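You operate a simulated robot arm through the tools that you are given. There is no shell and no other tool.

You run a simulated robot arm. Do the job below in one go: nothing can be reset, and whatever is moved stays where it is left.

TASK
Press the damp green notebook dry under the pink blotter.
Fine: both on the press tray, blotter on top, tray in, pointer at FIRM; leave it ten seconds and still pressed; no fingers under the plate.

The check looks at the end state, three seconds after you hand in, the way a careful person would. Anything else that was tipped, shoved, dropped, spilled or broken makes it a failure.

THE ROBOT
A 6-joint arm with a two-finger parallel gripper, fixed in place. Base frame: the origin is at the foot of the arm, x ahead of it, y to its left, z up; the work surface is at about z = 0.762. Readings come in m, rad, newtons and seconds.
With the tool pointing down near the work surface it reaches from about 0.24 to 0.64 m from the base axis. Its first joint turns from -2.007 to 2.007 rad. Payload 3.43 kg.
The TCP is the grasp point between the finger pads, 0.034 m short of the fingertips. In the tool frame z runs along the fingers and y along their closing line. Largest opening 0.128 m; finger width 0.024, thickness 0.012; the body of the gripper, 0.048 by 0.13 m, starts 0.096 m behind the TCP.
Orientation is that of the tool frame in the base frame, as a unit quaternion [w, x, y, z]. With the fingers straight down and closing along the base's y, the tool's x points along the base's -x, its y along +y and its z along -z.

THE INTERFACE
- The arm moves only by the tool apply_moves. Its argument "commands" is a list of rows, each a list of 7 numbers: the closure, from 0 (fully open) to 1 (shut), then the shift along the tool's x, y, z in units of 50 mm (1.0 is 50 mm), then the turn, a rotation vector about the tool's x, y, z in units of 5 degrees (1.0 is 5 degrees). In form: [[fingers, tx, ty, tz, wx, wy, wz], ...]. A call has 1 to 20 rows; each row shifts and turns the commanded pose from where the row before left it, along the tool's axes as they then stand. A call with a number of a shift or a turn outside -1 to 1 is refused whole. Each row takes 0.2 s and may step no farther than 0.05 m and 0.15 rad from the row before; otherwise, or with a gripper value out of range, the whole call is refused. Where a pose cannot be reached the arm comes as near as it can. A force on the tool above 40 N (or 10 N above the force at the start of the call, whichever is more), or a blocked arm, ends the call early, and 0.2 s more pass. Each finger travels about 0.153 m/s and halts on what it meets, pressing with about 23 N; the grip force reading is that of the motor and also rises with nothing between the fingers. The clock runs only during rows and for 0.2 s after the last one: add rows that do not move to give the fingers time. It gives the time, the measured TCP pose, the force on the tool (base axes), the opening and the grip force at its end, in the units of the frame above (readings bear some noise), with the torque about the TCP (base axes, N m) and any sound that the robot's microphone picked up.
- Cameras (640 x 400 px; columns grow to the right, rows downward): "scene" is fixed at [0.4029, -0.6465, 1.4929]; the picture's right is [0.96, 0.29, 0.00], its down [0.19, -0.64, -0.75] and it looks along [-0.21, 0.72, -0.66] (base axes); focal length 214 px, centre (320, 200). "wrist" rides on the gripper at [0.076, -0.011, -0.16] in the tool frame; the picture's right is [0.15, 0.99, 0.00], its down [-0.88, 0.13, -0.46] and it looks along [-0.45, 0.07, 0.89] (tool axes); focal length 234 px, centre (320, 200). There is no depth. A picture from a camera that has moved, and an enlarged one, comes with that camera's place and axes in the base frame and with its lens. The place of the scene camera against the robot may be out by one fixed shift of up to 0.012 m in any direction.
- camera(camera): a new picture of that camera. It takes no simulated time.
- raise_lower(by): slides the trunk up (or, below 0, down) by that many m; the arm rides with it, the base frame stays. It gives what a move gives, with no picture.
- zoom(camera, box): a new picture of the part [left, top, right, bottom] of that camera's present view, enlarged. It takes no simulated time.
- finish_job(): hands the job in; it is judged then, once.

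Nothing tells you positions but the pictures and the camera data. Unless the task says otherwise, let go and move clear before handing in.

The tools are called as name(argument=value, ...) on one line, values as JSON. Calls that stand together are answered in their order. apply_moves: Moves the arm, as the interface text tells. Its arguments: {"type":"object","properties":{"commands":{"type":"array"}},"required":["commands"]} The other tools are called the same way: raise_lower (by) slides the trunk up or down; camera (camera) takes a picture; zoom (camera, box) takes an enlarged picture of a part of a camera's view; finish_job () hands the job in.

At the start:

```text
t: 0.0
tcp_pos: [0.4139, -0.1581, 1.2797]
tcp_rot: [0.0, 0.0, 1.0, 0.0]
ft_force: [-0.3, 0.0, 0.0]
wrist_torque: [0.0, 0.02, 0.02]
finger_gap: 0.1281
gripper_force: 0.1
trunk travel left (down, up): [-0.925, 0.065]
```

scene: 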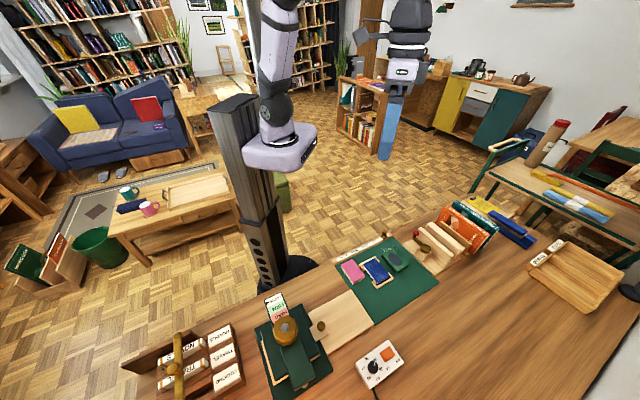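
wrist: 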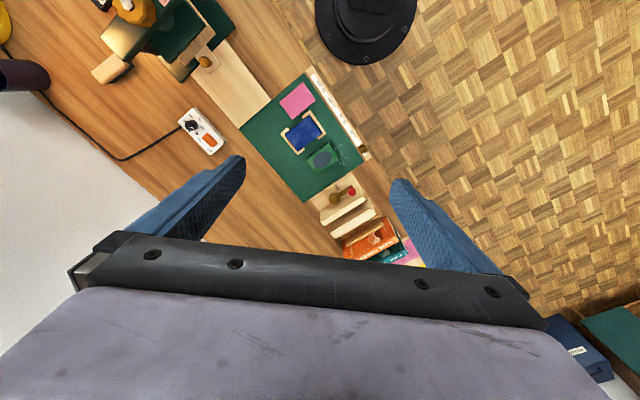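

I see a workbench with a green mat holding a pink pad, a blue item and a green notebook, plus a press to the left and a knob box in front. I'll zoom in on these parts first.

zoom(camera="scene", box=[240, 270, 360, 400])

zoom(camera="scene", box=[320, 210, 480, 310])

zoom(camera="scene", box=[340, 320, 440, 390])

zoom(camera="wrist", box=[240, 60, 400, 220])

zoom(camera="wrist", box=[80, 0, 240, 160])

```text
3.08 times, centred on (300, 335) of scene
camera zoom: at [0.4029, -0.6465, 1.4929], right [0.96, 0.29, 0.0], down [0.19, -0.64, -0.75], along [-0.21, 0.72, -0.66], focal length 660 px, centre (382, -215)
```

zoom: 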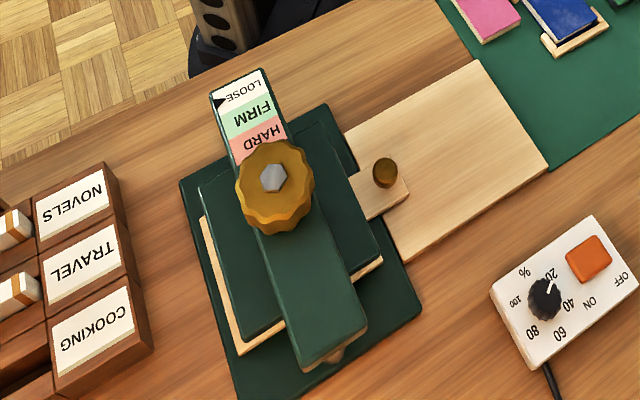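

```text
4.00 times, centred on (400, 260) of scene
camera zoom: at [0.4029, -0.6465, 1.4929], right [0.96, 0.29, 0.0], down [0.19, -0.64, -0.75], along [-0.21, 0.72, -0.66], focal length 858 px, centre (0, -40)
```

zoom: 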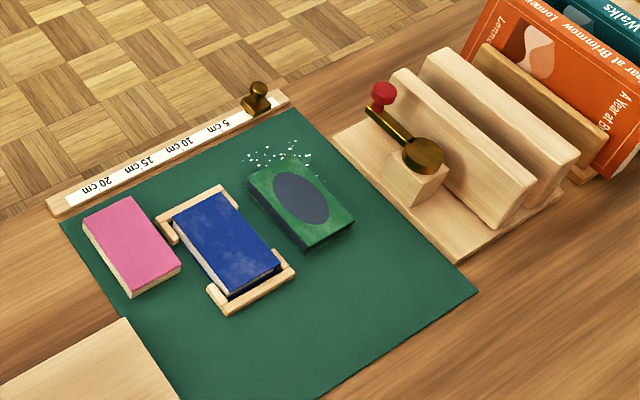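

```text
5.71 times, centred on (390, 355) of scene
camera zoom: at [0.4029, -0.6465, 1.4929], right [0.96, 0.29, 0.0], down [0.19, -0.64, -0.75], along [-0.21, 0.72, -0.66], focal length 1226 px, centre (-80, -686)
```

zoom: 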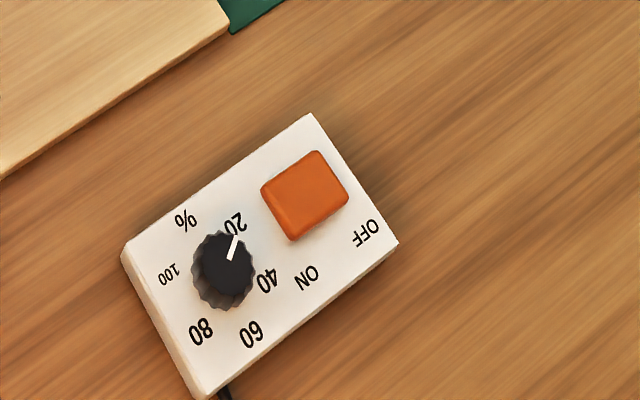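

```text
2.50 times, centred on (320, 140) of wrist
camera zoom: at [0.3379, -0.1675, 1.4399], right [-0.15, 0.99, 0.0], down [0.88, 0.13, 0.46], along [0.45, 0.07, -0.89], focal length 585 px, centre (320, 350)
```

zoom: 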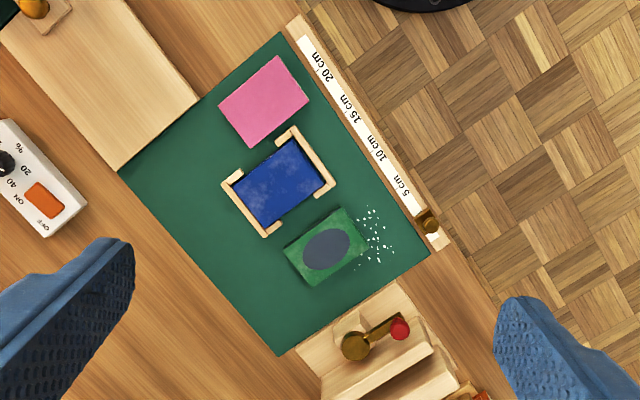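

```text
2.50 times, centred on (160, 80) of wrist
camera zoom: at [0.3379, -0.1675, 1.4399], right [-0.15, 0.99, 0.0], down [0.88, 0.13, 0.46], along [0.45, 0.07, -0.89], focal length 585 px, centre (720, 500)
```

zoom: 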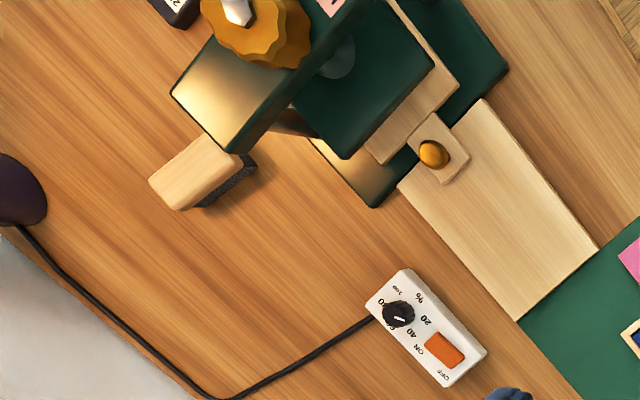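

I take the green notebook to be near (0.54, -0.12), the pink blotter near the mat's other end, and the press near (0.27, -0.49), turned 45° with its tray handle facing (+x, +y). I'll lower the trunk for a closer look.

raise_lower(by=-0.2)

```text
t: 2.2
tcp_pos: [0.4141, -0.1568, 1.0801]
tcp_rot: [0.0, 0.0, 1.0, 0.0]
ft_force: [0.2, -0.4, 0.2]
wrist_torque: [0.02, -0.04, -0.01]
finger_gap: 0.1281
gripper_force: 0.1
trunk travel left (down, up): [-0.725, 0.265]
```

The trunk came down 0.2 m without contact. Now I look with the wrist camera and re-check the scene.

camera(camera="wrist")

camera(camera="scene")

```text
taken
camera wrist: at [0.3378, -0.1675, 1.2399], right [-0.15, 0.99, 0.0], down [0.88, 0.13, 0.46], along [0.45, 0.07, -0.89], focal length 234 px, centre (320, 200)
```

wrist: 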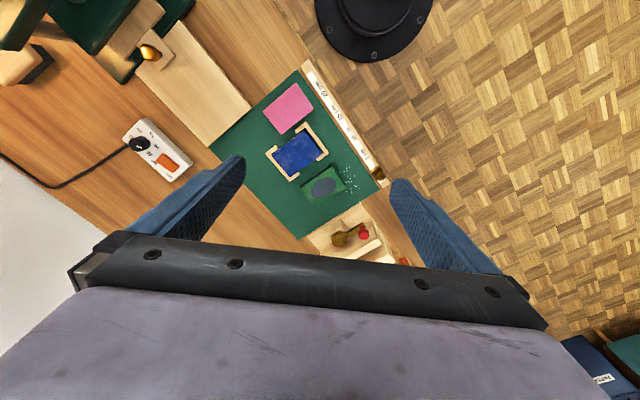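

```text
taken
```

scene: 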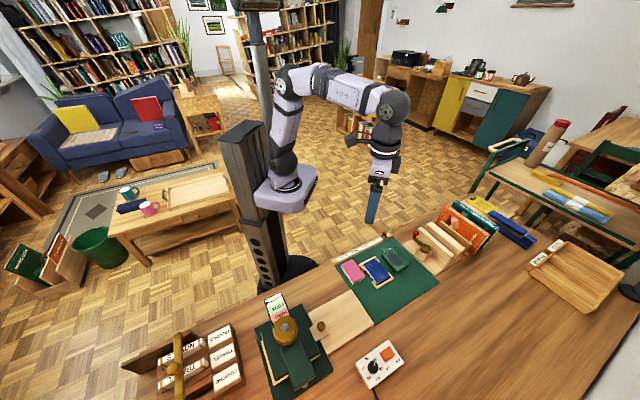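

The TCP projects to the middle of the wrist picture. I turn the tool 45° so it lines up with the bench, then move above the press area to look down at it.

apply_moves(commands=[[0, 0, 0, 0, 0, 0, 1], [0, 0, 0, 0, 0, 0, 1], [0, 0, 0, 0, 0, 0, 1], [0, 0, 0, 0, 0, 0, 1], [0, 0, 0, 0, 0, 0, 1], [0, 0, 0, 0, 0, 0, 1], [0, 0, 0, 0, 0, 0, 1], [0, 0, 0, 0, 0, 0, 1], [0, 0, 0, 0, 0, 0, 1], [0, -0.25, -0.89, 0, 0, 0, 0], [0, -0.25, -0.89, 0, 0, 0, 0], [0, -0.25, -0.89, 0, 0, 0, 0], [0, -0.25, -0.89, 0, 0, 0, 0], [0, 0, 0, 0, 0, 0, 0]])

camera(camera="wrist")

camera(camera="scene")

```text
t: 5.2
tcp_pos: [0.3249, -0.3175, 1.0825]
tcp_rot: [0.0, 0.382, 0.924, -0.001]
ft_force: [-0.6, 0.4, 0.0]
wrist_torque: [-0.03, 0.02, 0.01]
finger_gap: 0.128
gripper_force: 0.0
trunk travel left (down, up): [-0.725, 0.265]
```

```text
taken
camera wrist: at [0.2631, -0.272, 1.243], right [0.6, 0.8, 0.0], down [0.71, -0.53, 0.46], along [0.37, -0.27, -0.89], focal length 234 px, centre (320, 200)
```

wrist: 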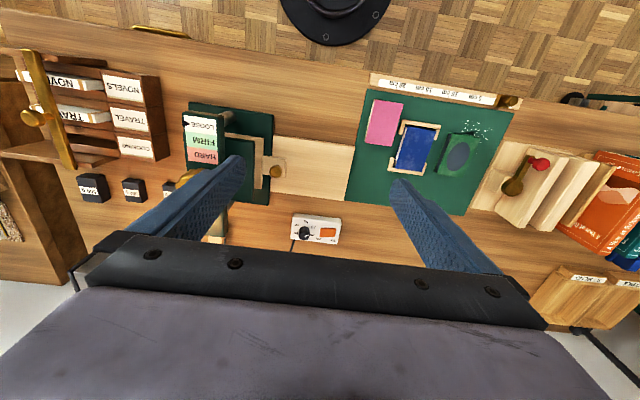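

```text
taken
```

scene: 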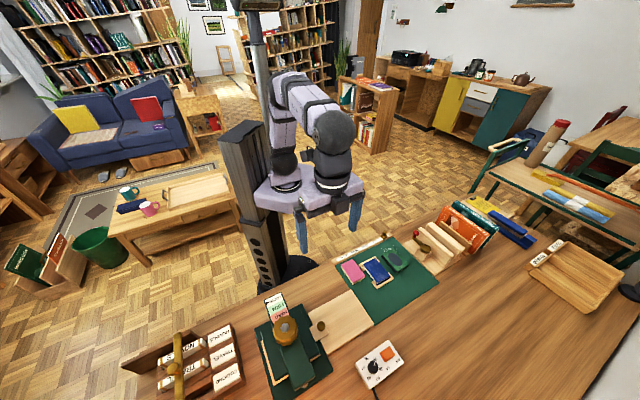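

The bench line is now level in the wrist view, with the press at left, the mat at right. I zoom into both.

zoom(camera="wrist", box=[160, 80, 320, 220])

zoom(camera="wrist", box=[340, 60, 540, 220])

```text
2.86 times, centred on (240, 150) of wrist
camera zoom: at [0.2631, -0.272, 1.243], right [0.6, 0.8, 0.0], down [0.71, -0.53, 0.46], along [0.37, -0.27, -0.89], focal length 669 px, centre (549, 343)
```

zoom: 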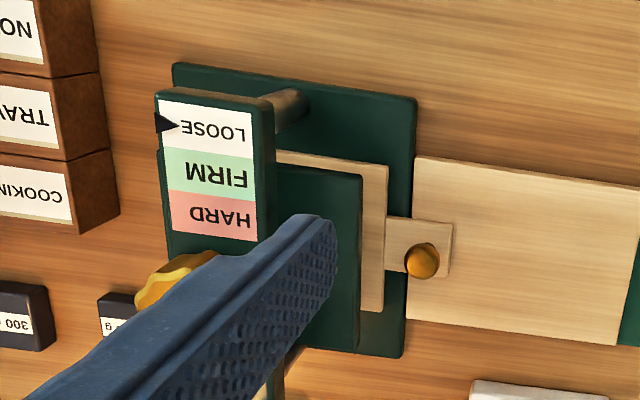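

```text
2.50 times, centred on (440, 140) of wrist
camera zoom: at [0.2631, -0.272, 1.243], right [0.6, 0.8, 0.0], down [0.71, -0.53, 0.46], along [0.37, -0.27, -0.89], focal length 585 px, centre (20, 350)
```

zoom: 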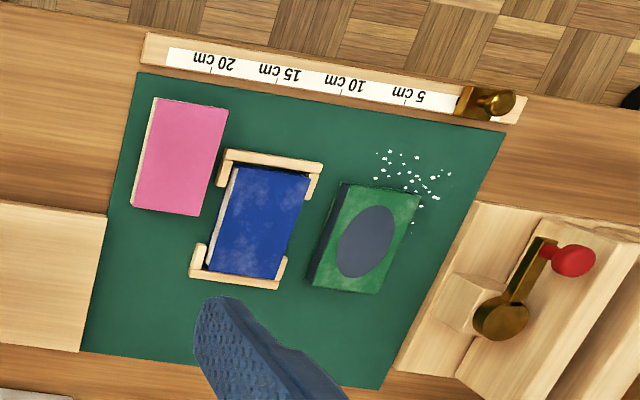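

The press has a bridge with a screw wheel, a platen, and a wooden tray whose brass knob faces the mat; the pointer is at LOOSE. I'll turn the tool another 90° so the camera looks back at the press from the mat side, with fingers closing across the bench.

apply_moves(commands=[[0, 0, 0, 0, 0, 0, 1], [0, 0, 0, 0, 0, 0, 1], [0, 0, 0, 0, 0, 0, 1], [0, 0, 0, 0, 0, 0, 1], [0, 0, 0, 0, 0, 0, 1], [0, 0, 0, 0, 0, 0, 1], [0, 0, 0, 0, 0, 0, 1], [0, 0, 0, 0, 0, 0, 1], [0, 0, 0, 0, 0, 0, 1], [0, 0, 0, 0, 0, 0, 1], [0, 0, 0, 0, 0, 0, 1], [0, 0, 0, 0, 0, 0, 1], [0, 0, 0, 0, 0, 0, 1], [0, 0, 0, 0, 0, 0, 1], [0, 0, 0, 0, 0, 0, 1], [0, 0, 0, 0, 0, 0, 1], [0, 0, 0, 0, 0, 0, 1], [0, 0, 0, 0, 0, 0, 1], [0, 0, 0, 0, 0, 0, 0]])

camera(camera="wrist")

camera(camera="scene")

```text
t: 9.2
tcp_pos: [0.3232, -0.3172, 1.0782]
tcp_rot: [0.0, 0.924, 0.382, 0.001]
ft_force: [0.3, -0.4, -0.8]
wrist_torque: [-0.03, -0.01, 0.03]
finger_gap: 0.1278
gripper_force: 0.2
trunk travel left (down, up): [-0.725, 0.265]
```

```text
taken
camera wrist: at [0.3688, -0.2554, 1.2392], right [0.8, -0.6, 0.0], down [-0.53, -0.71, 0.46], along [-0.27, -0.37, -0.89], focal length 234 px, centre (320, 200)
```

wrist: 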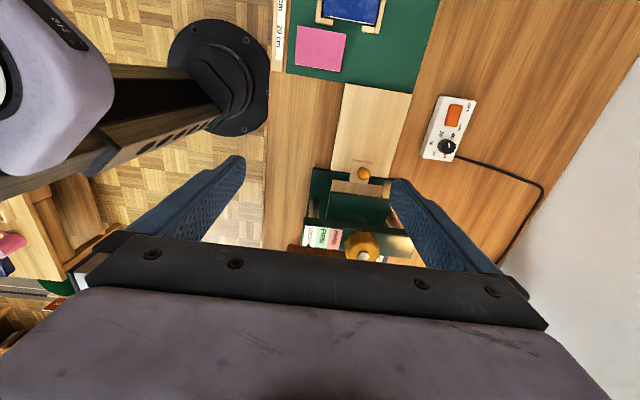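

```text
taken
```

scene: 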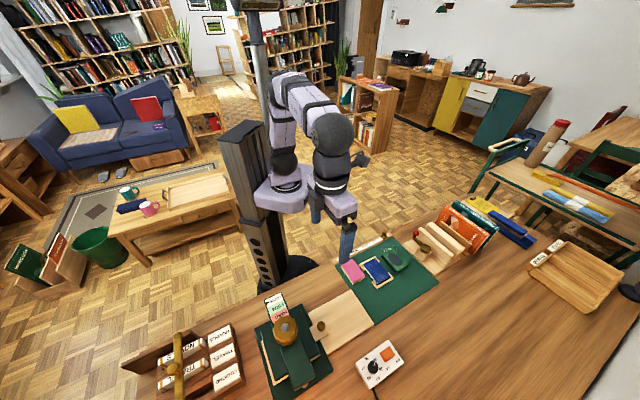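

The turn worked; the wrist camera now sees the press, wheel and tray knob. I move over nearer and a bit lower to see the press in detail.

apply_moves(commands=[[0, 0.3, 0.5, 0.4, 0, 0, 0], [0, 0.3, 0.5, 0.4, 0, 0, 0], [0, 0.3, 0.5, 0.4, 0, 0, 0], [0, 0, 0, 0, 0, 0, 0]])

camera(camera="wrist")

zoom(camera="wrist", box=[240, 100, 400, 240])

```text
t: 10.2
tcp_pos: [0.4072, -0.3371, 1.0174]
tcp_rot: [0.0, 0.924, 0.382, 0.0]
ft_force: [0.0, 0.0, 1.3]
wrist_torque: [0.0, -0.01, 0.02]
finger_gap: 0.1281
gripper_force: 0.1
trunk travel left (down, up): [-0.725, 0.265]
```

```text
taken
camera wrist: at [0.4525, -0.2758, 1.1782], right [0.8, -0.6, 0.0], down [-0.53, -0.71, 0.46], along [-0.27, -0.37, -0.89], focal length 234 px, centre (320, 200)
```

wrist: 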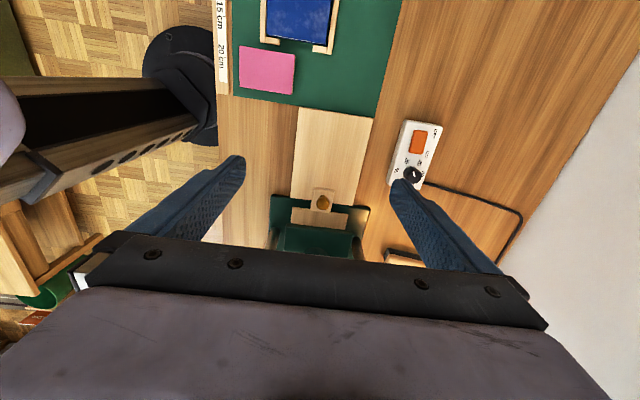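

```text
2.86 times, centred on (320, 170) of wrist
camera zoom: at [0.4525, -0.2758, 1.1782], right [0.8, -0.6, 0.0], down [-0.53, -0.71, 0.46], along [-0.27, -0.37, -0.89], focal length 669 px, centre (320, 286)
```

zoom: 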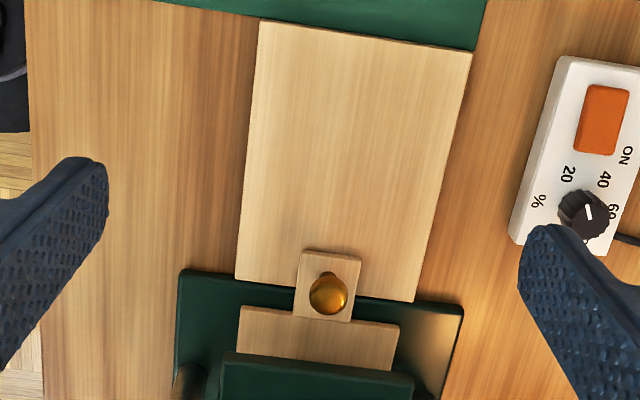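

The tray knob is at about along-bench a = -0.073, b = 0.551 (x ≈ 0.338, y ≈ -0.441). I move above it with fingers half closed, still well above, and look again.

apply_moves(commands=[[0.5, -0.613, 0.124, 0.585, 0, 0, 0], [0.5, -0.613, 0.124, 0.585, 0, 0, 0], [0.5, -0.613, 0.124, 0.585, 0, 0, 0], [0.5, -0.613, 0.124, 0.585, 0, 0, 0], [0.5, 0, 0, 0, 0, 0, 0]])

camera(camera="wrist")

zoom(camera="scene", box=[220, 250, 400, 400])

```text
t: 11.4
tcp_pos: [0.3368, -0.4421, 0.8999]
tcp_rot: [-0.001, 0.924, 0.383, 0.001]
ft_force: [0.0, 0.1, -0.2]
wrist_torque: [-0.02, 0.01, -0.01]
finger_gap: 0.0635
gripper_force: 0.1
trunk travel left (down, up): [-0.725, 0.265]
```

```text
taken
camera wrist: at [0.3828, -0.3797, 1.0607], right [0.8, -0.6, 0.0], down [-0.53, -0.71, 0.46], along [-0.27, -0.37, -0.89], focal length 234 px, centre (320, 200)
```

wrist: 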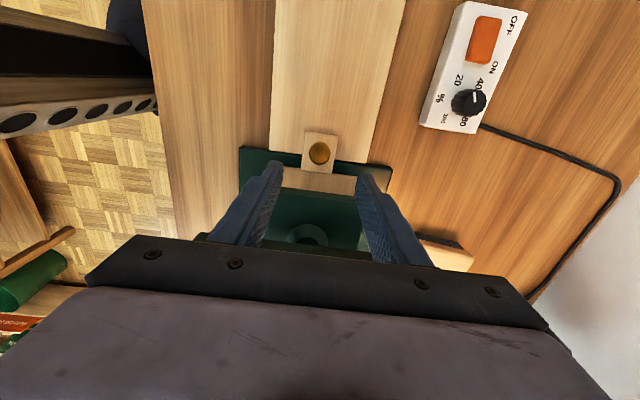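

```text
2.67 times, centred on (310, 325) of scene
camera zoom: at [0.4029, -0.6465, 1.4929], right [0.96, 0.29, 0.0], down [0.19, -0.64, -0.75], along [-0.21, 0.72, -0.66], focal length 572 px, centre (347, -133)
```

zoom: 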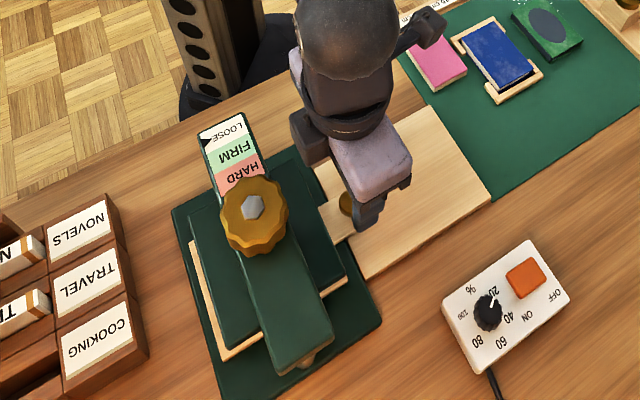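

The knob sits at about z = 0.80 and the fingers straddle it. I go down to a TCP height of about 0.826 and check before gripping.

apply_moves(commands=[[0.5, 0.07, 0, 0.5, 0, 0, 0], [0.5, 0, 0, 0.5, 0, 0, 0], [0.5, 0, 0, 0.3, 0, 0, 0], [0.5, 0, 0, 0.18, 0, 0, 0], [0.5, 0, 0, 0, 0, 0, 0]])

camera(camera="wrist")

zoom(camera="scene", box=[280, 290, 370, 360])

```text
t: 12.6
tcp_pos: [0.3431, -0.4401, 0.8285]
tcp_rot: [0.0, 0.924, 0.383, -0.001]
ft_force: [0.4, 0.0, 0.5]
wrist_torque: [0.02, 0.05, 0.0]
finger_gap: 0.0637
gripper_force: 0.1
trunk travel left (down, up): [-0.725, 0.265]
```

```text
taken
camera wrist: at [0.3869, -0.379, 0.9886], right [0.8, -0.6, 0.0], down [-0.53, -0.71, 0.46], along [-0.27, -0.37, -0.89], focal length 234 px, centre (320, 200)
```

wrist: 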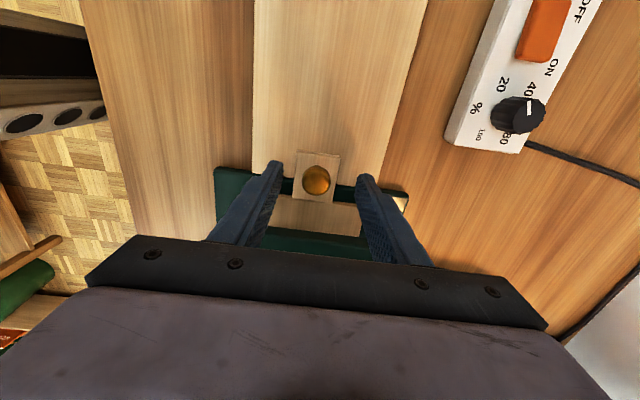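

```text
5.71 times, centred on (325, 325) of scene
camera zoom: at [0.4029, -0.6465, 1.4929], right [0.96, 0.29, 0.0], down [0.19, -0.64, -0.75], along [-0.21, 0.72, -0.66], focal length 1226 px, centre (291, -514)
```

zoom: 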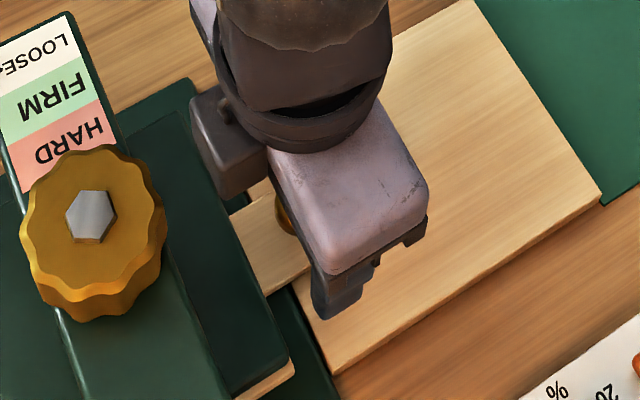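

The fingers stand either side of the brass knob. I lower a touch, centre, and close on it.

apply_moves(commands=[[0.5, -0.03, -0.05, 0.1, 0, 0, 0], [0.7, 0, 0, 0, 0, 0, 0], [1, 0, 0, 0, 0, 0, 0], [1, 0, 0, 0, 0, 0, 0], [1, 0, 0, 0, 0, 0, 0]])

camera(camera="wrist")

```text
t: 13.8
tcp_pos: [0.3381, -0.4394, 0.8245]
tcp_rot: [-0.001, 0.924, 0.383, 0.0]
ft_force: [-3.0, 2.6, 0.6]
wrist_torque: [0.06, 0.06, 0.03]
finger_gap: 0.0229
gripper_force: 45.0
trunk travel left (down, up): [-0.725, 0.265]
```

```text
taken
camera wrist: at [0.3835, -0.378, 0.9839], right [0.8, -0.6, 0.0], down [-0.53, -0.72, 0.46], along [-0.27, -0.37, -0.89], focal length 234 px, centre (320, 200)
```

wrist: 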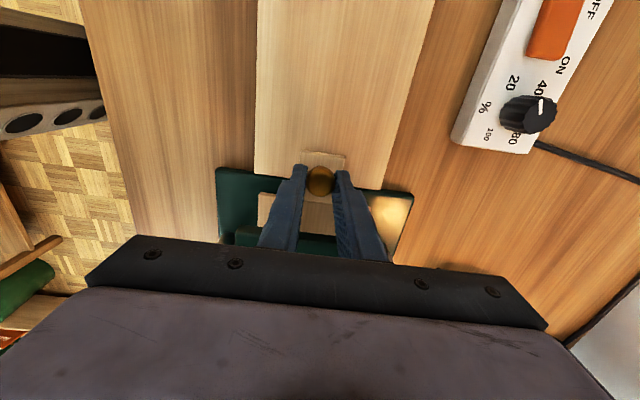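

The knob is gripped (0.023 m across). I pull the tray out slowly along the bench and watch the force.

apply_moves(commands=[[1, 0.2, -0.03, 0, 0, 0, 0], [1, 0.3, 0, 0, 0, 0, 0], [1, 0.3, 0, 0, 0, 0, 0], [1, 0, 0, 0, 0, 0, 0]])

camera(camera="wrist")

zoom(camera="scene", box=[220, 250, 400, 400])

```text
t: 14.8
tcp_pos: [0.3662, -0.4116, 0.8234]
tcp_rot: [0.0, 0.924, 0.383, 0.0]
ft_force: [-0.9, 0.7, 4.7]
wrist_torque: [-0.04, 0.05, 0.02]
finger_gap: 0.0231
gripper_force: 44.5
trunk travel left (down, up): [-0.725, 0.265]
```

```text
taken
camera wrist: at [0.4118, -0.3489, 0.9838], right [0.8, -0.6, 0.0], down [-0.53, -0.71, 0.46], along [-0.27, -0.37, -0.89], focal length 234 px, centre (320, 200)
```

wrist: 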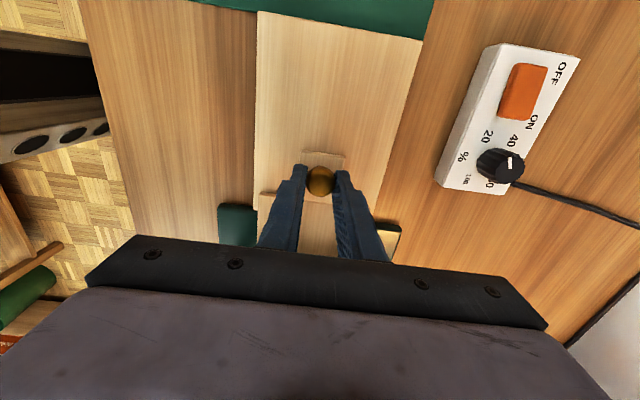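

```text
2.67 times, centred on (310, 325) of scene
camera zoom: at [0.4029, -0.6465, 1.4929], right [0.96, 0.29, 0.0], down [0.19, -0.64, -0.75], along [-0.21, 0.72, -0.66], focal length 572 px, centre (347, -133)
```

zoom: 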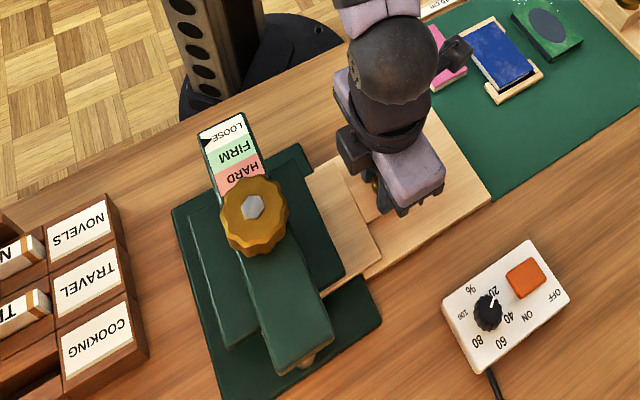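

The tray slides freely with the arm. I pull it another 9 cm.

apply_moves(commands=[[1, 0.3, 0, 0, 0, 0, 0], [1, 0.3, 0, 0, 0, 0, 0], [1, 0.3, 0, 0, 0, 0, 0], [1, 0.3, 0, 0, 0, 0, 0], [1, 0.3, 0, 0, 0, 0, 0], [1, 0.3, 0, 0, 0, 0, 0], [1, 0, 0, 0, 0, 0, 0]])

camera(camera="wrist")

zoom(camera="scene", box=[220, 250, 400, 400])

```text
t: 16.4
tcp_pos: [0.4314, -0.3466, 0.8227]
tcp_rot: [0.0, 0.924, 0.382, 0.0]
ft_force: [2.5, -1.3, -2.1]
wrist_torque: [-0.12, 0.0, -0.02]
finger_gap: 0.0228
gripper_force: 45.1
trunk travel left (down, up): [-0.725, 0.265]
```

```text
taken
camera wrist: at [0.4757, -0.2853, 0.9838], right [0.8, -0.6, 0.0], down [-0.53, -0.71, 0.46], along [-0.27, -0.37, -0.89], focal length 234 px, centre (320, 200)
```

wrist: 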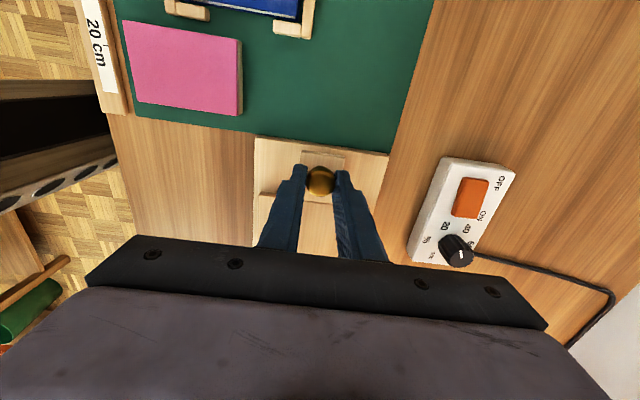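

```text
2.67 times, centred on (310, 325) of scene
camera zoom: at [0.4029, -0.6465, 1.4929], right [0.96, 0.29, 0.0], down [0.19, -0.64, -0.75], along [-0.21, 0.72, -0.66], focal length 572 px, centre (347, -133)
```

zoom: 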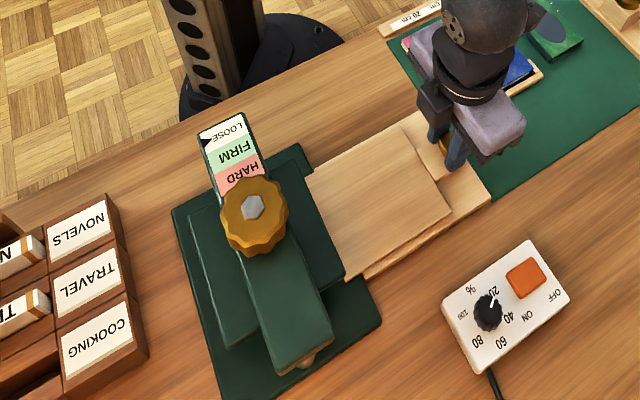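

The tray is fully out, clear of the platen. I let go of the knob, rise, and travel towards the green notebook for a look from above.

apply_moves(commands=[[0.5, 0, 0, 0, 0, 0, 0], [0.5, 0, 0, 0, 0, 0, 0], [0.5, 0, 0, -0.5, 0, 0, 0], [0.5, 0, 0, -0.8, 0, 0, 0], [0.5, 0, 0, -0.9, 0, 0, 0], [0.2, 0.8, -0.28, -0.2, 0, 0, 0], [0, 0.8, -0.28, 0, 0, 0, 0], [0, 0.8, -0.28, 0, 0, 0, 0], [0, 0.8, -0.28, 0, 0, 0, 0], [0, 0.8, -0.28, 0, 0, 0, 0], [0, 0.7, -0.25, 0, 0, 0, 0], [0, 0, 0, 0, 0, 0, 0]])

camera(camera="wrist")

camera(camera="scene")

```text
t: 19.0
tcp_pos: [0.5355, -0.1226, 0.9421]
tcp_rot: [0.0, 0.924, 0.383, -0.001]
ft_force: [0.6, 0.5, 0.1]
wrist_torque: [-0.02, 0.03, 0.0]
finger_gap: 0.1278
gripper_force: 0.1
trunk travel left (down, up): [-0.725, 0.265]
```

```text
taken
camera wrist: at [0.5814, -0.0608, 1.1025], right [0.8, -0.6, 0.0], down [-0.53, -0.71, 0.46], along [-0.27, -0.37, -0.89], focal length 234 px, centre (320, 200)
```

wrist: 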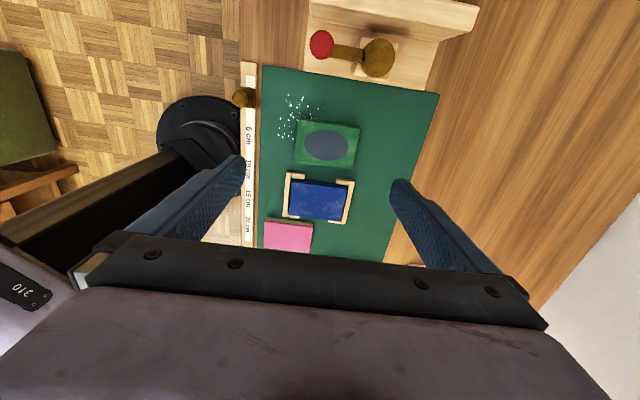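

```text
taken
```

scene: 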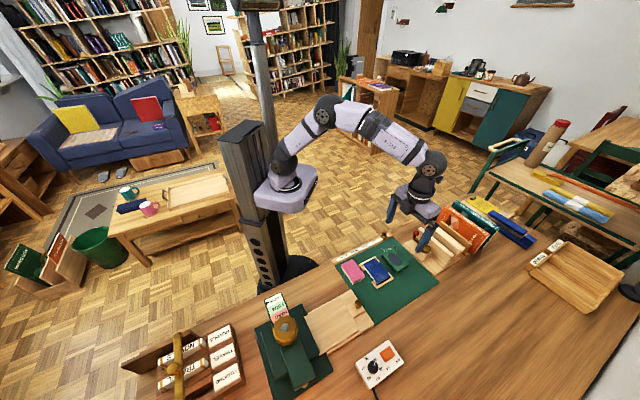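

zoom(camera="wrist", box=[230, 60, 430, 260])

zoom(camera="scene", box=[280, 240, 420, 350])

```text
2.00 times, centred on (330, 160) of wrist
camera zoom: at [0.5814, -0.0608, 1.1025], right [0.8, -0.6, 0.0], down [-0.53, -0.71, 0.46], along [-0.27, -0.37, -0.89], focal length 468 px, centre (300, 280)
```

zoom: 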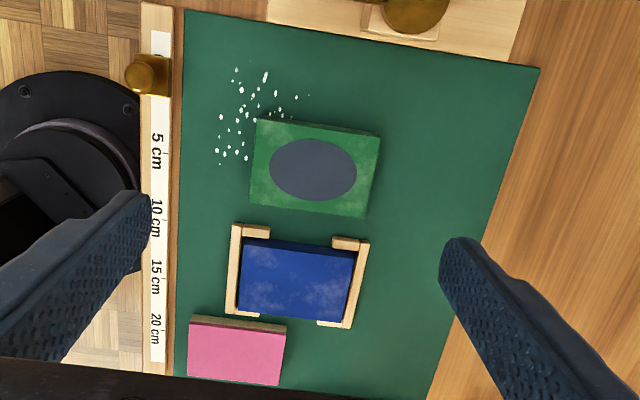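

```text
3.64 times, centred on (350, 295) of scene
camera zoom: at [0.4029, -0.6465, 1.4929], right [0.96, 0.29, 0.0], down [0.19, -0.64, -0.75], along [-0.21, 0.72, -0.66], focal length 780 px, centre (211, -146)
```

zoom: 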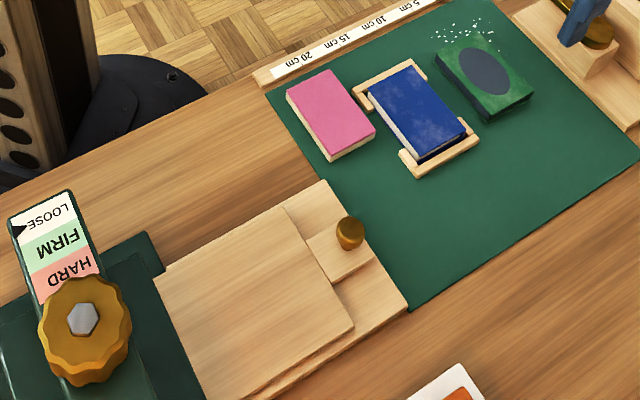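

The notebook centre is at about a = 0.292, b = 0.476 (x ≈ 0.543, y ≈ -0.130), 0.08 long and 0.058 wide, turned about 3°. Its ends are free, so I grip it lengthwise: align, lower, check.

apply_moves(commands=[[0.2, 0, 0.206, 0, 0, 0, -0.6], [0.2, 0, 0, 0.8, 0, 0, 0], [0.2, 0, 0, 0.8, 0, 0, 0], [0.2, 0, 0, 0.6, 0, 0, 0], [0.2, 0, 0, 0.3, 0, 0, 0], [0.2, 0, 0, 0.15, 0, 0, 0], [0.2, 0, 0, 0, 0, 0, 0]])

camera(camera="wrist")

zoom(camera="scene", box=[340, 210, 450, 300])

```text
t: 20.6
tcp_pos: [0.5459, -0.1314, 0.8118]
tcp_rot: [0.0, 0.914, 0.407, -0.001]
ft_force: [-0.1, 0.0, -0.3]
wrist_torque: [0.02, -0.02, 0.01]
finger_gap: 0.1024
gripper_force: 0.1
trunk travel left (down, up): [-0.725, 0.265]
```

```text
taken
camera wrist: at [0.5872, -0.0666, 0.9713], right [0.83, -0.55, 0.0], down [-0.49, -0.74, 0.46], along [-0.25, -0.38, -0.89], focal length 234 px, centre (320, 200)
```

wrist: 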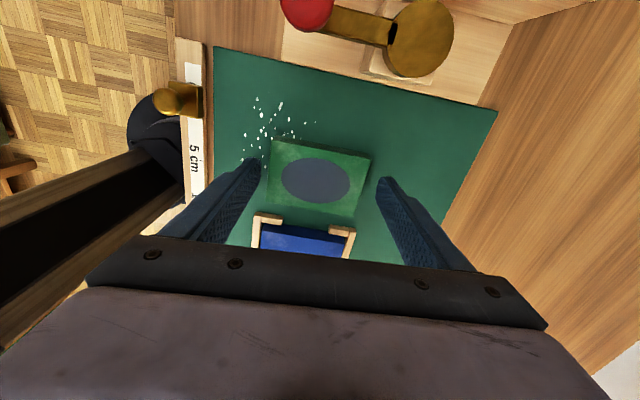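

```text
4.44 times, centred on (395, 255) of scene
camera zoom: at [0.4029, -0.6465, 1.4929], right [0.96, 0.29, 0.0], down [0.19, -0.64, -0.75], along [-0.21, 0.72, -0.66], focal length 953 px, centre (-13, -44)
```

zoom: 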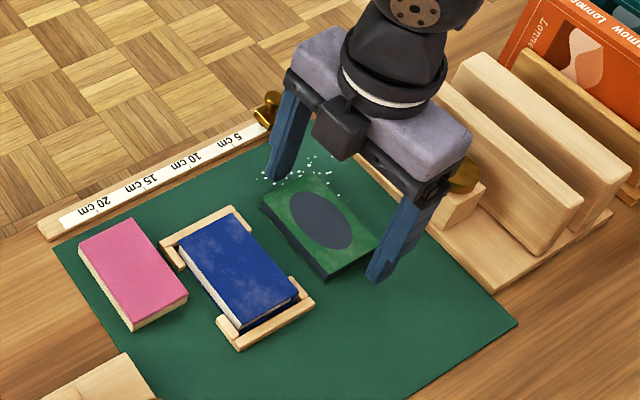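

The fingers straddle the notebook squarely. I lower 9 mm more and close on it.

apply_moves(commands=[[0.2, 0, 0, 0.1, 0, 0, 0], [0.2, 0, 0, 0.08, 0, 0, 0], [0.35, 0, 0, 0, 0, 0, 0], [0.45, 0, 0, 0, 0, 0, 0], [0.6, 0, 0, 0, 0, 0, 0], [0.6, 0, 0, 0, 0, 0, 0]])

camera(camera="wrist")

```text
t: 22.0
tcp_pos: [0.5448, -0.1318, 0.8028]
tcp_rot: [0.001, 0.914, 0.406, 0.0]
ft_force: [0.4, -0.3, 0.3]
wrist_torque: [0.04, 0.03, 0.02]
finger_gap: 0.084
gripper_force: 23.5
trunk travel left (down, up): [-0.725, 0.265]
```

```text
taken
camera wrist: at [0.5871, -0.0658, 0.9627], right [0.83, -0.55, 0.0], down [-0.49, -0.74, 0.46], along [-0.25, -0.38, -0.89], focal length 234 px, centre (320, 200)
```

wrist: 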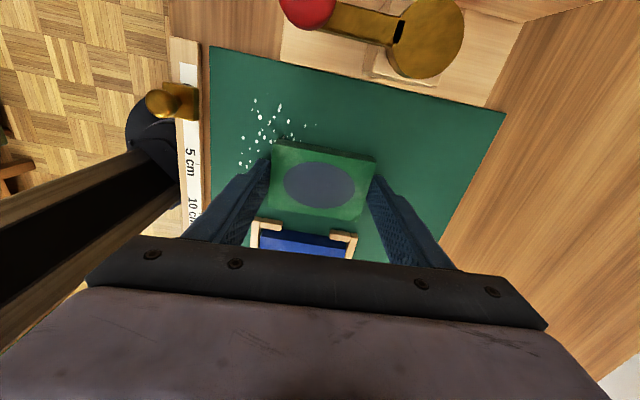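

Gripped at 0.084 m. I lift it straight up and check it hangs level.

apply_moves(commands=[[0.7, 0, 0, -0.2, 0, 0, 0], [0.7, 0, 0, -0.5, 0, 0, 0], [0.7, 0, 0, -0.7, 0, 0, 0], [0.7, 0, 0, -0.7, 0, 0, 0], [0.7, 0, 0, 0, 0, 0, 0]])

camera(camera="wrist")

zoom(camera="scene", box=[340, 190, 450, 300])

```text
t: 23.2
tcp_pos: [0.5462, -0.13, 0.9077]
tcp_rot: [0.0, 0.914, 0.406, 0.001]
ft_force: [-0.2, -0.2, -1.1]
wrist_torque: [0.02, -0.04, 0.0]
finger_gap: 0.084
gripper_force: 22.9
trunk travel left (down, up): [-0.725, 0.265]
```

```text
taken
camera wrist: at [0.5883, -0.065, 1.0682], right [0.83, -0.55, 0.0], down [-0.49, -0.74, 0.46], along [-0.25, -0.38, -0.89], focal length 234 px, centre (320, 200)
```

wrist: 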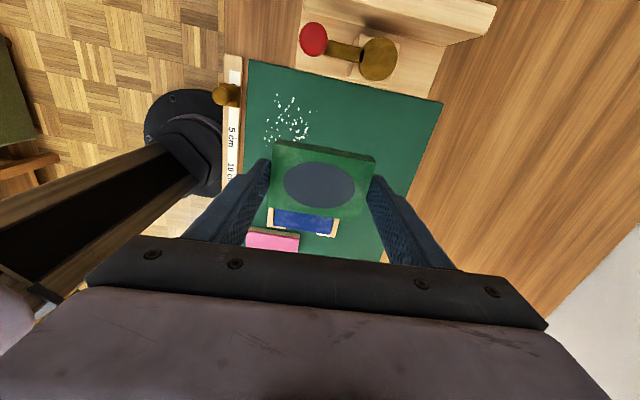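

```text
3.64 times, centred on (395, 245) of scene
camera zoom: at [0.4029, -0.6465, 1.4929], right [0.96, 0.29, 0.0], down [0.19, -0.64, -0.75], along [-0.21, 0.72, -0.66], focal length 780 px, centre (47, 36)
```

zoom: 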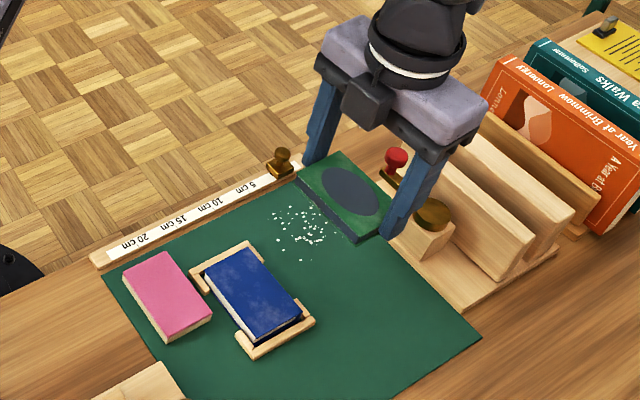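

The notebook hangs level in the grip. I carry it over the tray (target a ≈ -0.037, b ≈ 0.549) with the 3° twist taken out, staying high.

apply_moves(commands=[[0.7, 0, 0, 0, 0, 0, 0.6], [0.7, -0.828, 0.177, 0, 0, 0, 0], [0.7, -0.828, 0.177, 0, 0, 0, 0], [0.7, -0.828, 0.177, 0, 0, 0, 0], [0.7, -0.828, 0.177, 0, 0, 0, 0], [0.7, -0.828, 0.177, 0, 0, 0, 0], [0.7, -0.828, 0.177, 0, 0, 0, 0], [0.7, -0.828, 0.177, 0, 0, 0, 0], [0.7, -0.828, 0.177, 0, 0, 0, 0], [0.7, 0, 0, 0, 0, 0, 0]])

camera(camera="wrist")

zoom(camera="scene", box=[240, 250, 400, 380])

```text
t: 25.4
tcp_pos: [0.3603, -0.4118, 0.9071]
tcp_rot: [0.0, 0.924, 0.383, 0.0]
ft_force: [0.1, -0.5, -1.1]
wrist_torque: [0.03, -0.03, 0.01]
finger_gap: 0.0838
gripper_force: 23.3
trunk travel left (down, up): [-0.725, 0.265]
```

```text
taken
camera wrist: at [0.4061, -0.351, 1.0678], right [0.8, -0.6, 0.0], down [-0.53, -0.71, 0.46], along [-0.27, -0.37, -0.89], focal length 234 px, centre (320, 200)
```

wrist: 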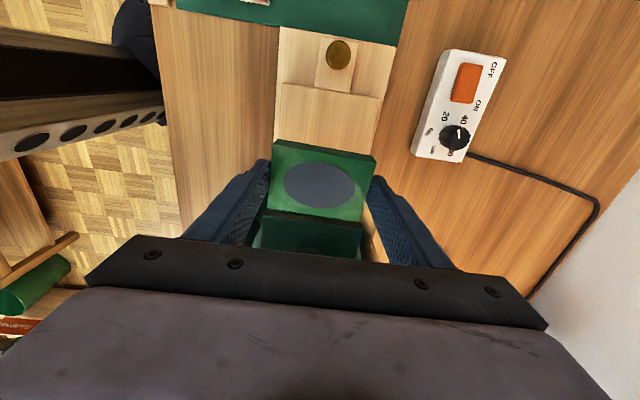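

```text
3.08 times, centred on (320, 315) of scene
camera zoom: at [0.4029, -0.6465, 1.4929], right [0.96, 0.29, 0.0], down [0.19, -0.64, -0.75], along [-0.21, 0.72, -0.66], focal length 660 px, centre (320, -154)
```

zoom: 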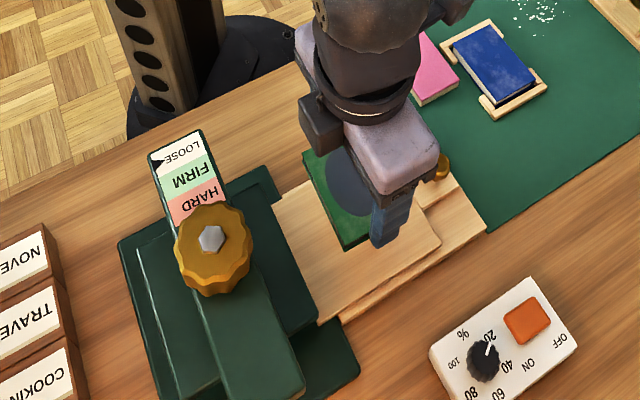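

The tray spans b = 0.499 to 0.606 with its outer edge at a = 0.031, so the notebook is well placed over it. I lower most of the way and check.

apply_moves(commands=[[0.7, 0, 0.08, 0.4, 0, 0, 0], [0.7, 0, 0, 0.5, 0, 0, 0], [0.7, 0, 0, 0.4, 0, 0, 0], [0.7, 0, 0, 0.2, 0, 0, 0], [0.7, 0, 0, 0, 0, 0, 0]])

zoom(camera="scene", box=[280, 280, 370, 350])

camera(camera="wrist")

```text
t: 26.6
tcp_pos: [0.3622, -0.4163, 0.8324]
tcp_rot: [0.0, 0.924, 0.383, 0.0]
ft_force: [0.2, 0.1, -0.4]
wrist_torque: [-0.04, 0.0, -0.01]
finger_gap: 0.0833
gripper_force: 23.5
trunk travel left (down, up): [-0.725, 0.265]
```

```text
5.71 times, centred on (325, 315) of scene
camera zoom: at [0.4029, -0.6465, 1.4929], right [0.96, 0.29, 0.0], down [0.19, -0.64, -0.75], along [-0.21, 0.72, -0.66], focal length 1226 px, centre (291, -457)
```

zoom: 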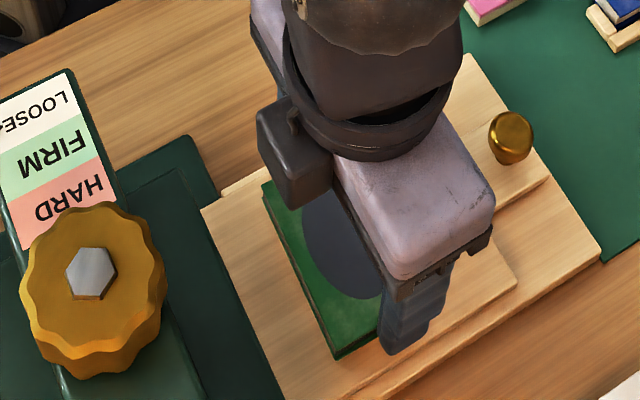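

```text
taken
camera wrist: at [0.4084, -0.3555, 0.993], right [0.8, -0.6, 0.0], down [-0.53, -0.71, 0.46], along [-0.27, -0.37, -0.89], focal length 234 px, centre (320, 200)
```

wrist: 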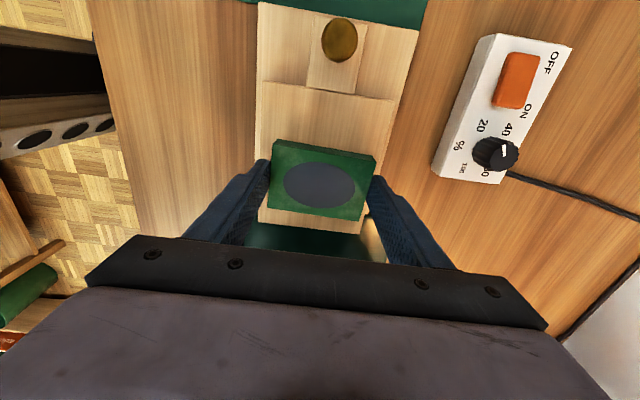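

The notebook is just above the tray and lines up with it. I nudge 5 mm outward to centre and lower in small steps, watching for contact.

apply_moves(commands=[[0.7, 0.1, 0, 0.1, 0, 0, 0], [0.7, 0, 0, 0.06, 0, 0, 0], [0.7, 0, 0, 0, 0, 0, 0]])

apply_moves(commands=[[0.7, 0, 0, 0.06, 0, 0, 0], [0.7, 0, 0, 0, 0, 0, 0]])

```text
t: 27.4
tcp_pos: [0.3663, -0.4121, 0.8241]
tcp_rot: [0.001, 0.924, 0.383, 0.0]
ft_force: [0.0, -0.5, -1.0]
wrist_torque: [-0.03, 0.01, 0.0]
finger_gap: 0.0836
gripper_force: 23.5
trunk travel left (down, up): [-0.725, 0.265]
```

```text
t: 28.0
tcp_pos: [0.3664, -0.4136, 0.8234]
tcp_rot: [0.002, 0.924, 0.382, 0.001]
ft_force: [-2.0, 1.6, 11.9]
wrist_torque: [0.28, 0.46, -0.06]
finger_gap: 0.0835
gripper_force: 23.5
trunk travel left (down, up): [-0.725, 0.265]
```

There's contact (about 12 N up), so the notebook sits on the tray. I ease off slightly, open the fingers, and rise.

apply_moves(commands=[[0.7, 0, 0, -0.04, 0, 0, 0], [0.25, 0, 0, 0, 0, 0, 0], [0.15, 0, 0, 0, 0, 0, 0], [0.15, 0, 0, -0.2, 0, 0, 0], [0.15, 0, 0, -0.6, 0, 0, 0], [0.15, 0, 0, -0.8, 0, 0, 0], [0.15, 0, 0, -0.8, 0, 0, 0], [0.15, 0, 0, 0, 0, 0, 0]])

camera(camera="wrist")

zoom(camera="scene", box=[280, 260, 400, 350])

```text
t: 29.8
tcp_pos: [0.367, -0.4142, 0.944]
tcp_rot: [0.0, 0.924, 0.382, 0.0]
ft_force: [0.8, 0.4, 0.3]
wrist_torque: [-0.03, 0.0, 0.03]
finger_gap: 0.1088
gripper_force: 0.1
trunk travel left (down, up): [-0.725, 0.265]
```

```text
taken
camera wrist: at [0.4116, -0.352, 1.1042], right [0.8, -0.6, 0.0], down [-0.53, -0.71, 0.46], along [-0.27, -0.37, -0.89], focal length 234 px, centre (320, 200)
```

wrist: 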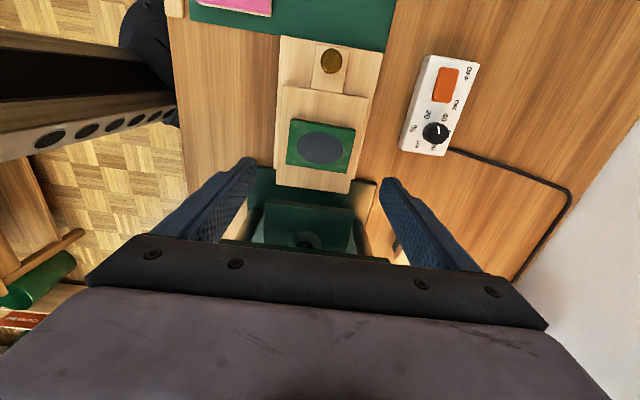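

```text
4.44 times, centred on (340, 305) of scene
camera zoom: at [0.4029, -0.6465, 1.4929], right [0.96, 0.29, 0.0], down [0.19, -0.64, -0.75], along [-0.21, 0.72, -0.66], focal length 953 px, centre (231, -267)
```

zoom: 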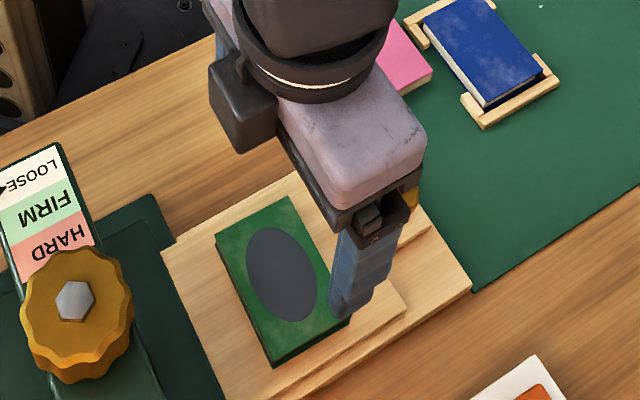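

The notebook lies flat and centred on the tray. I zoom the wrist view for exact positions.

zoom(camera="wrist", box=[240, 20, 400, 260])

```text
1.67 times, centred on (320, 140) of wrist
camera zoom: at [0.4116, -0.352, 1.1042], right [0.8, -0.6, 0.0], down [-0.53, -0.71, 0.46], along [-0.27, -0.37, -0.89], focal length 390 px, centre (320, 300)
```

zoom: 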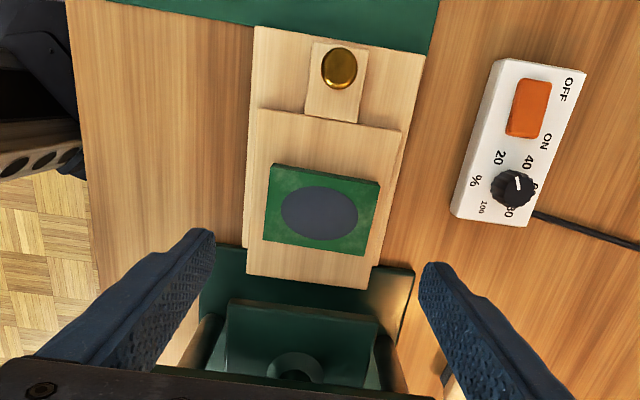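

Notebook centre is a = -0.034, b = 0.554, centred on the tray. Next is the pink blotter near a = 0.125, b = 0.437; it lies close to both the ruler and the blue book's cradle, so I go above it to measure the gaps.

apply_moves(commands=[[0.15, 0.632, -0.46, 0, 0, 0, 0], [0.15, 0.632, -0.46, 0, 0, 0, 0], [0.15, 0.632, -0.46, 0, 0, 0, 0], [0.15, 0.632, -0.46, 0, 0, 0, 0], [0.15, 0.632, -0.46, 0.3, 0, 0, 0], [0.15, 0, 0, 0.3, 0, 0, 0], [0.15, 0, 0, 0, 0, 0, 0]])

camera(camera="wrist")

zoom(camera="wrist", box=[220, 100, 420, 240])

zoom(camera="scene", box=[320, 230, 420, 300])

```text
t: 31.4
tcp_pos: [0.3972, -0.2212, 0.9127]
tcp_rot: [0.0, 0.924, 0.383, 0.0]
ft_force: [0.2, -0.9, 0.8]
wrist_torque: [-0.01, -0.01, -0.01]
finger_gap: 0.1085
gripper_force: 0.1
trunk travel left (down, up): [-0.725, 0.265]
```

```text
taken
camera wrist: at [0.4418, -0.1588, 1.0736], right [0.8, -0.6, 0.0], down [-0.53, -0.71, 0.46], along [-0.27, -0.37, -0.89], focal length 234 px, centre (320, 200)
```

wrist: 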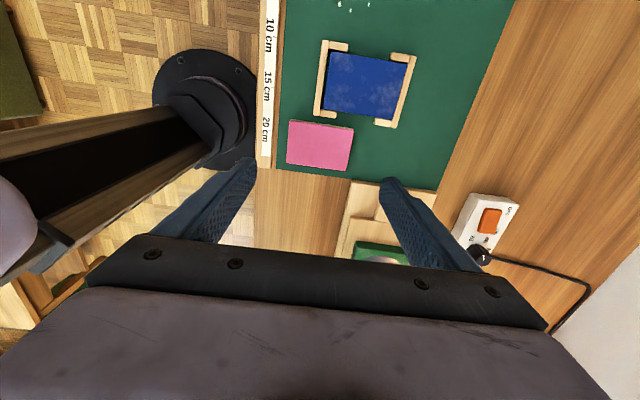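

```text
2.86 times, centred on (320, 170) of wrist
camera zoom: at [0.4418, -0.1588, 1.0736], right [0.8, -0.6, 0.0], down [-0.53, -0.71, 0.46], along [-0.27, -0.37, -0.89], focal length 669 px, centre (320, 286)
```

zoom: 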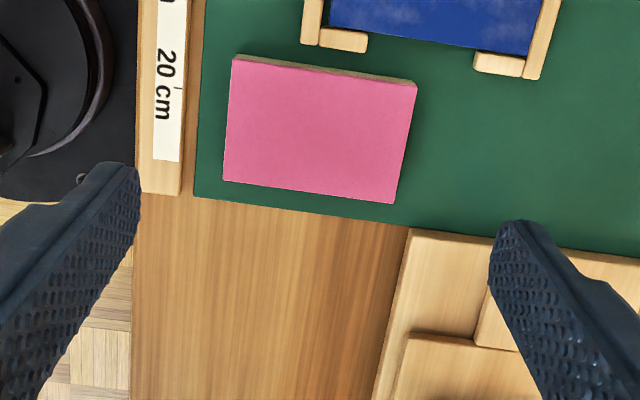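

```text
5.71 times, centred on (370, 265) of scene
camera zoom: at [0.4029, -0.6465, 1.4929], right [0.96, 0.29, 0.0], down [0.19, -0.64, -0.75], along [-0.21, 0.72, -0.66], focal length 1226 px, centre (34, -171)
```

zoom: 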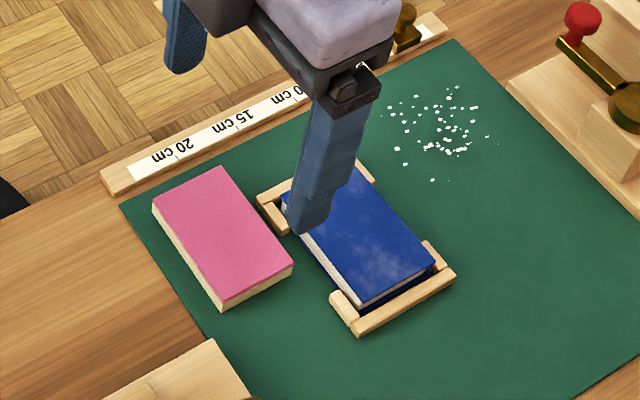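

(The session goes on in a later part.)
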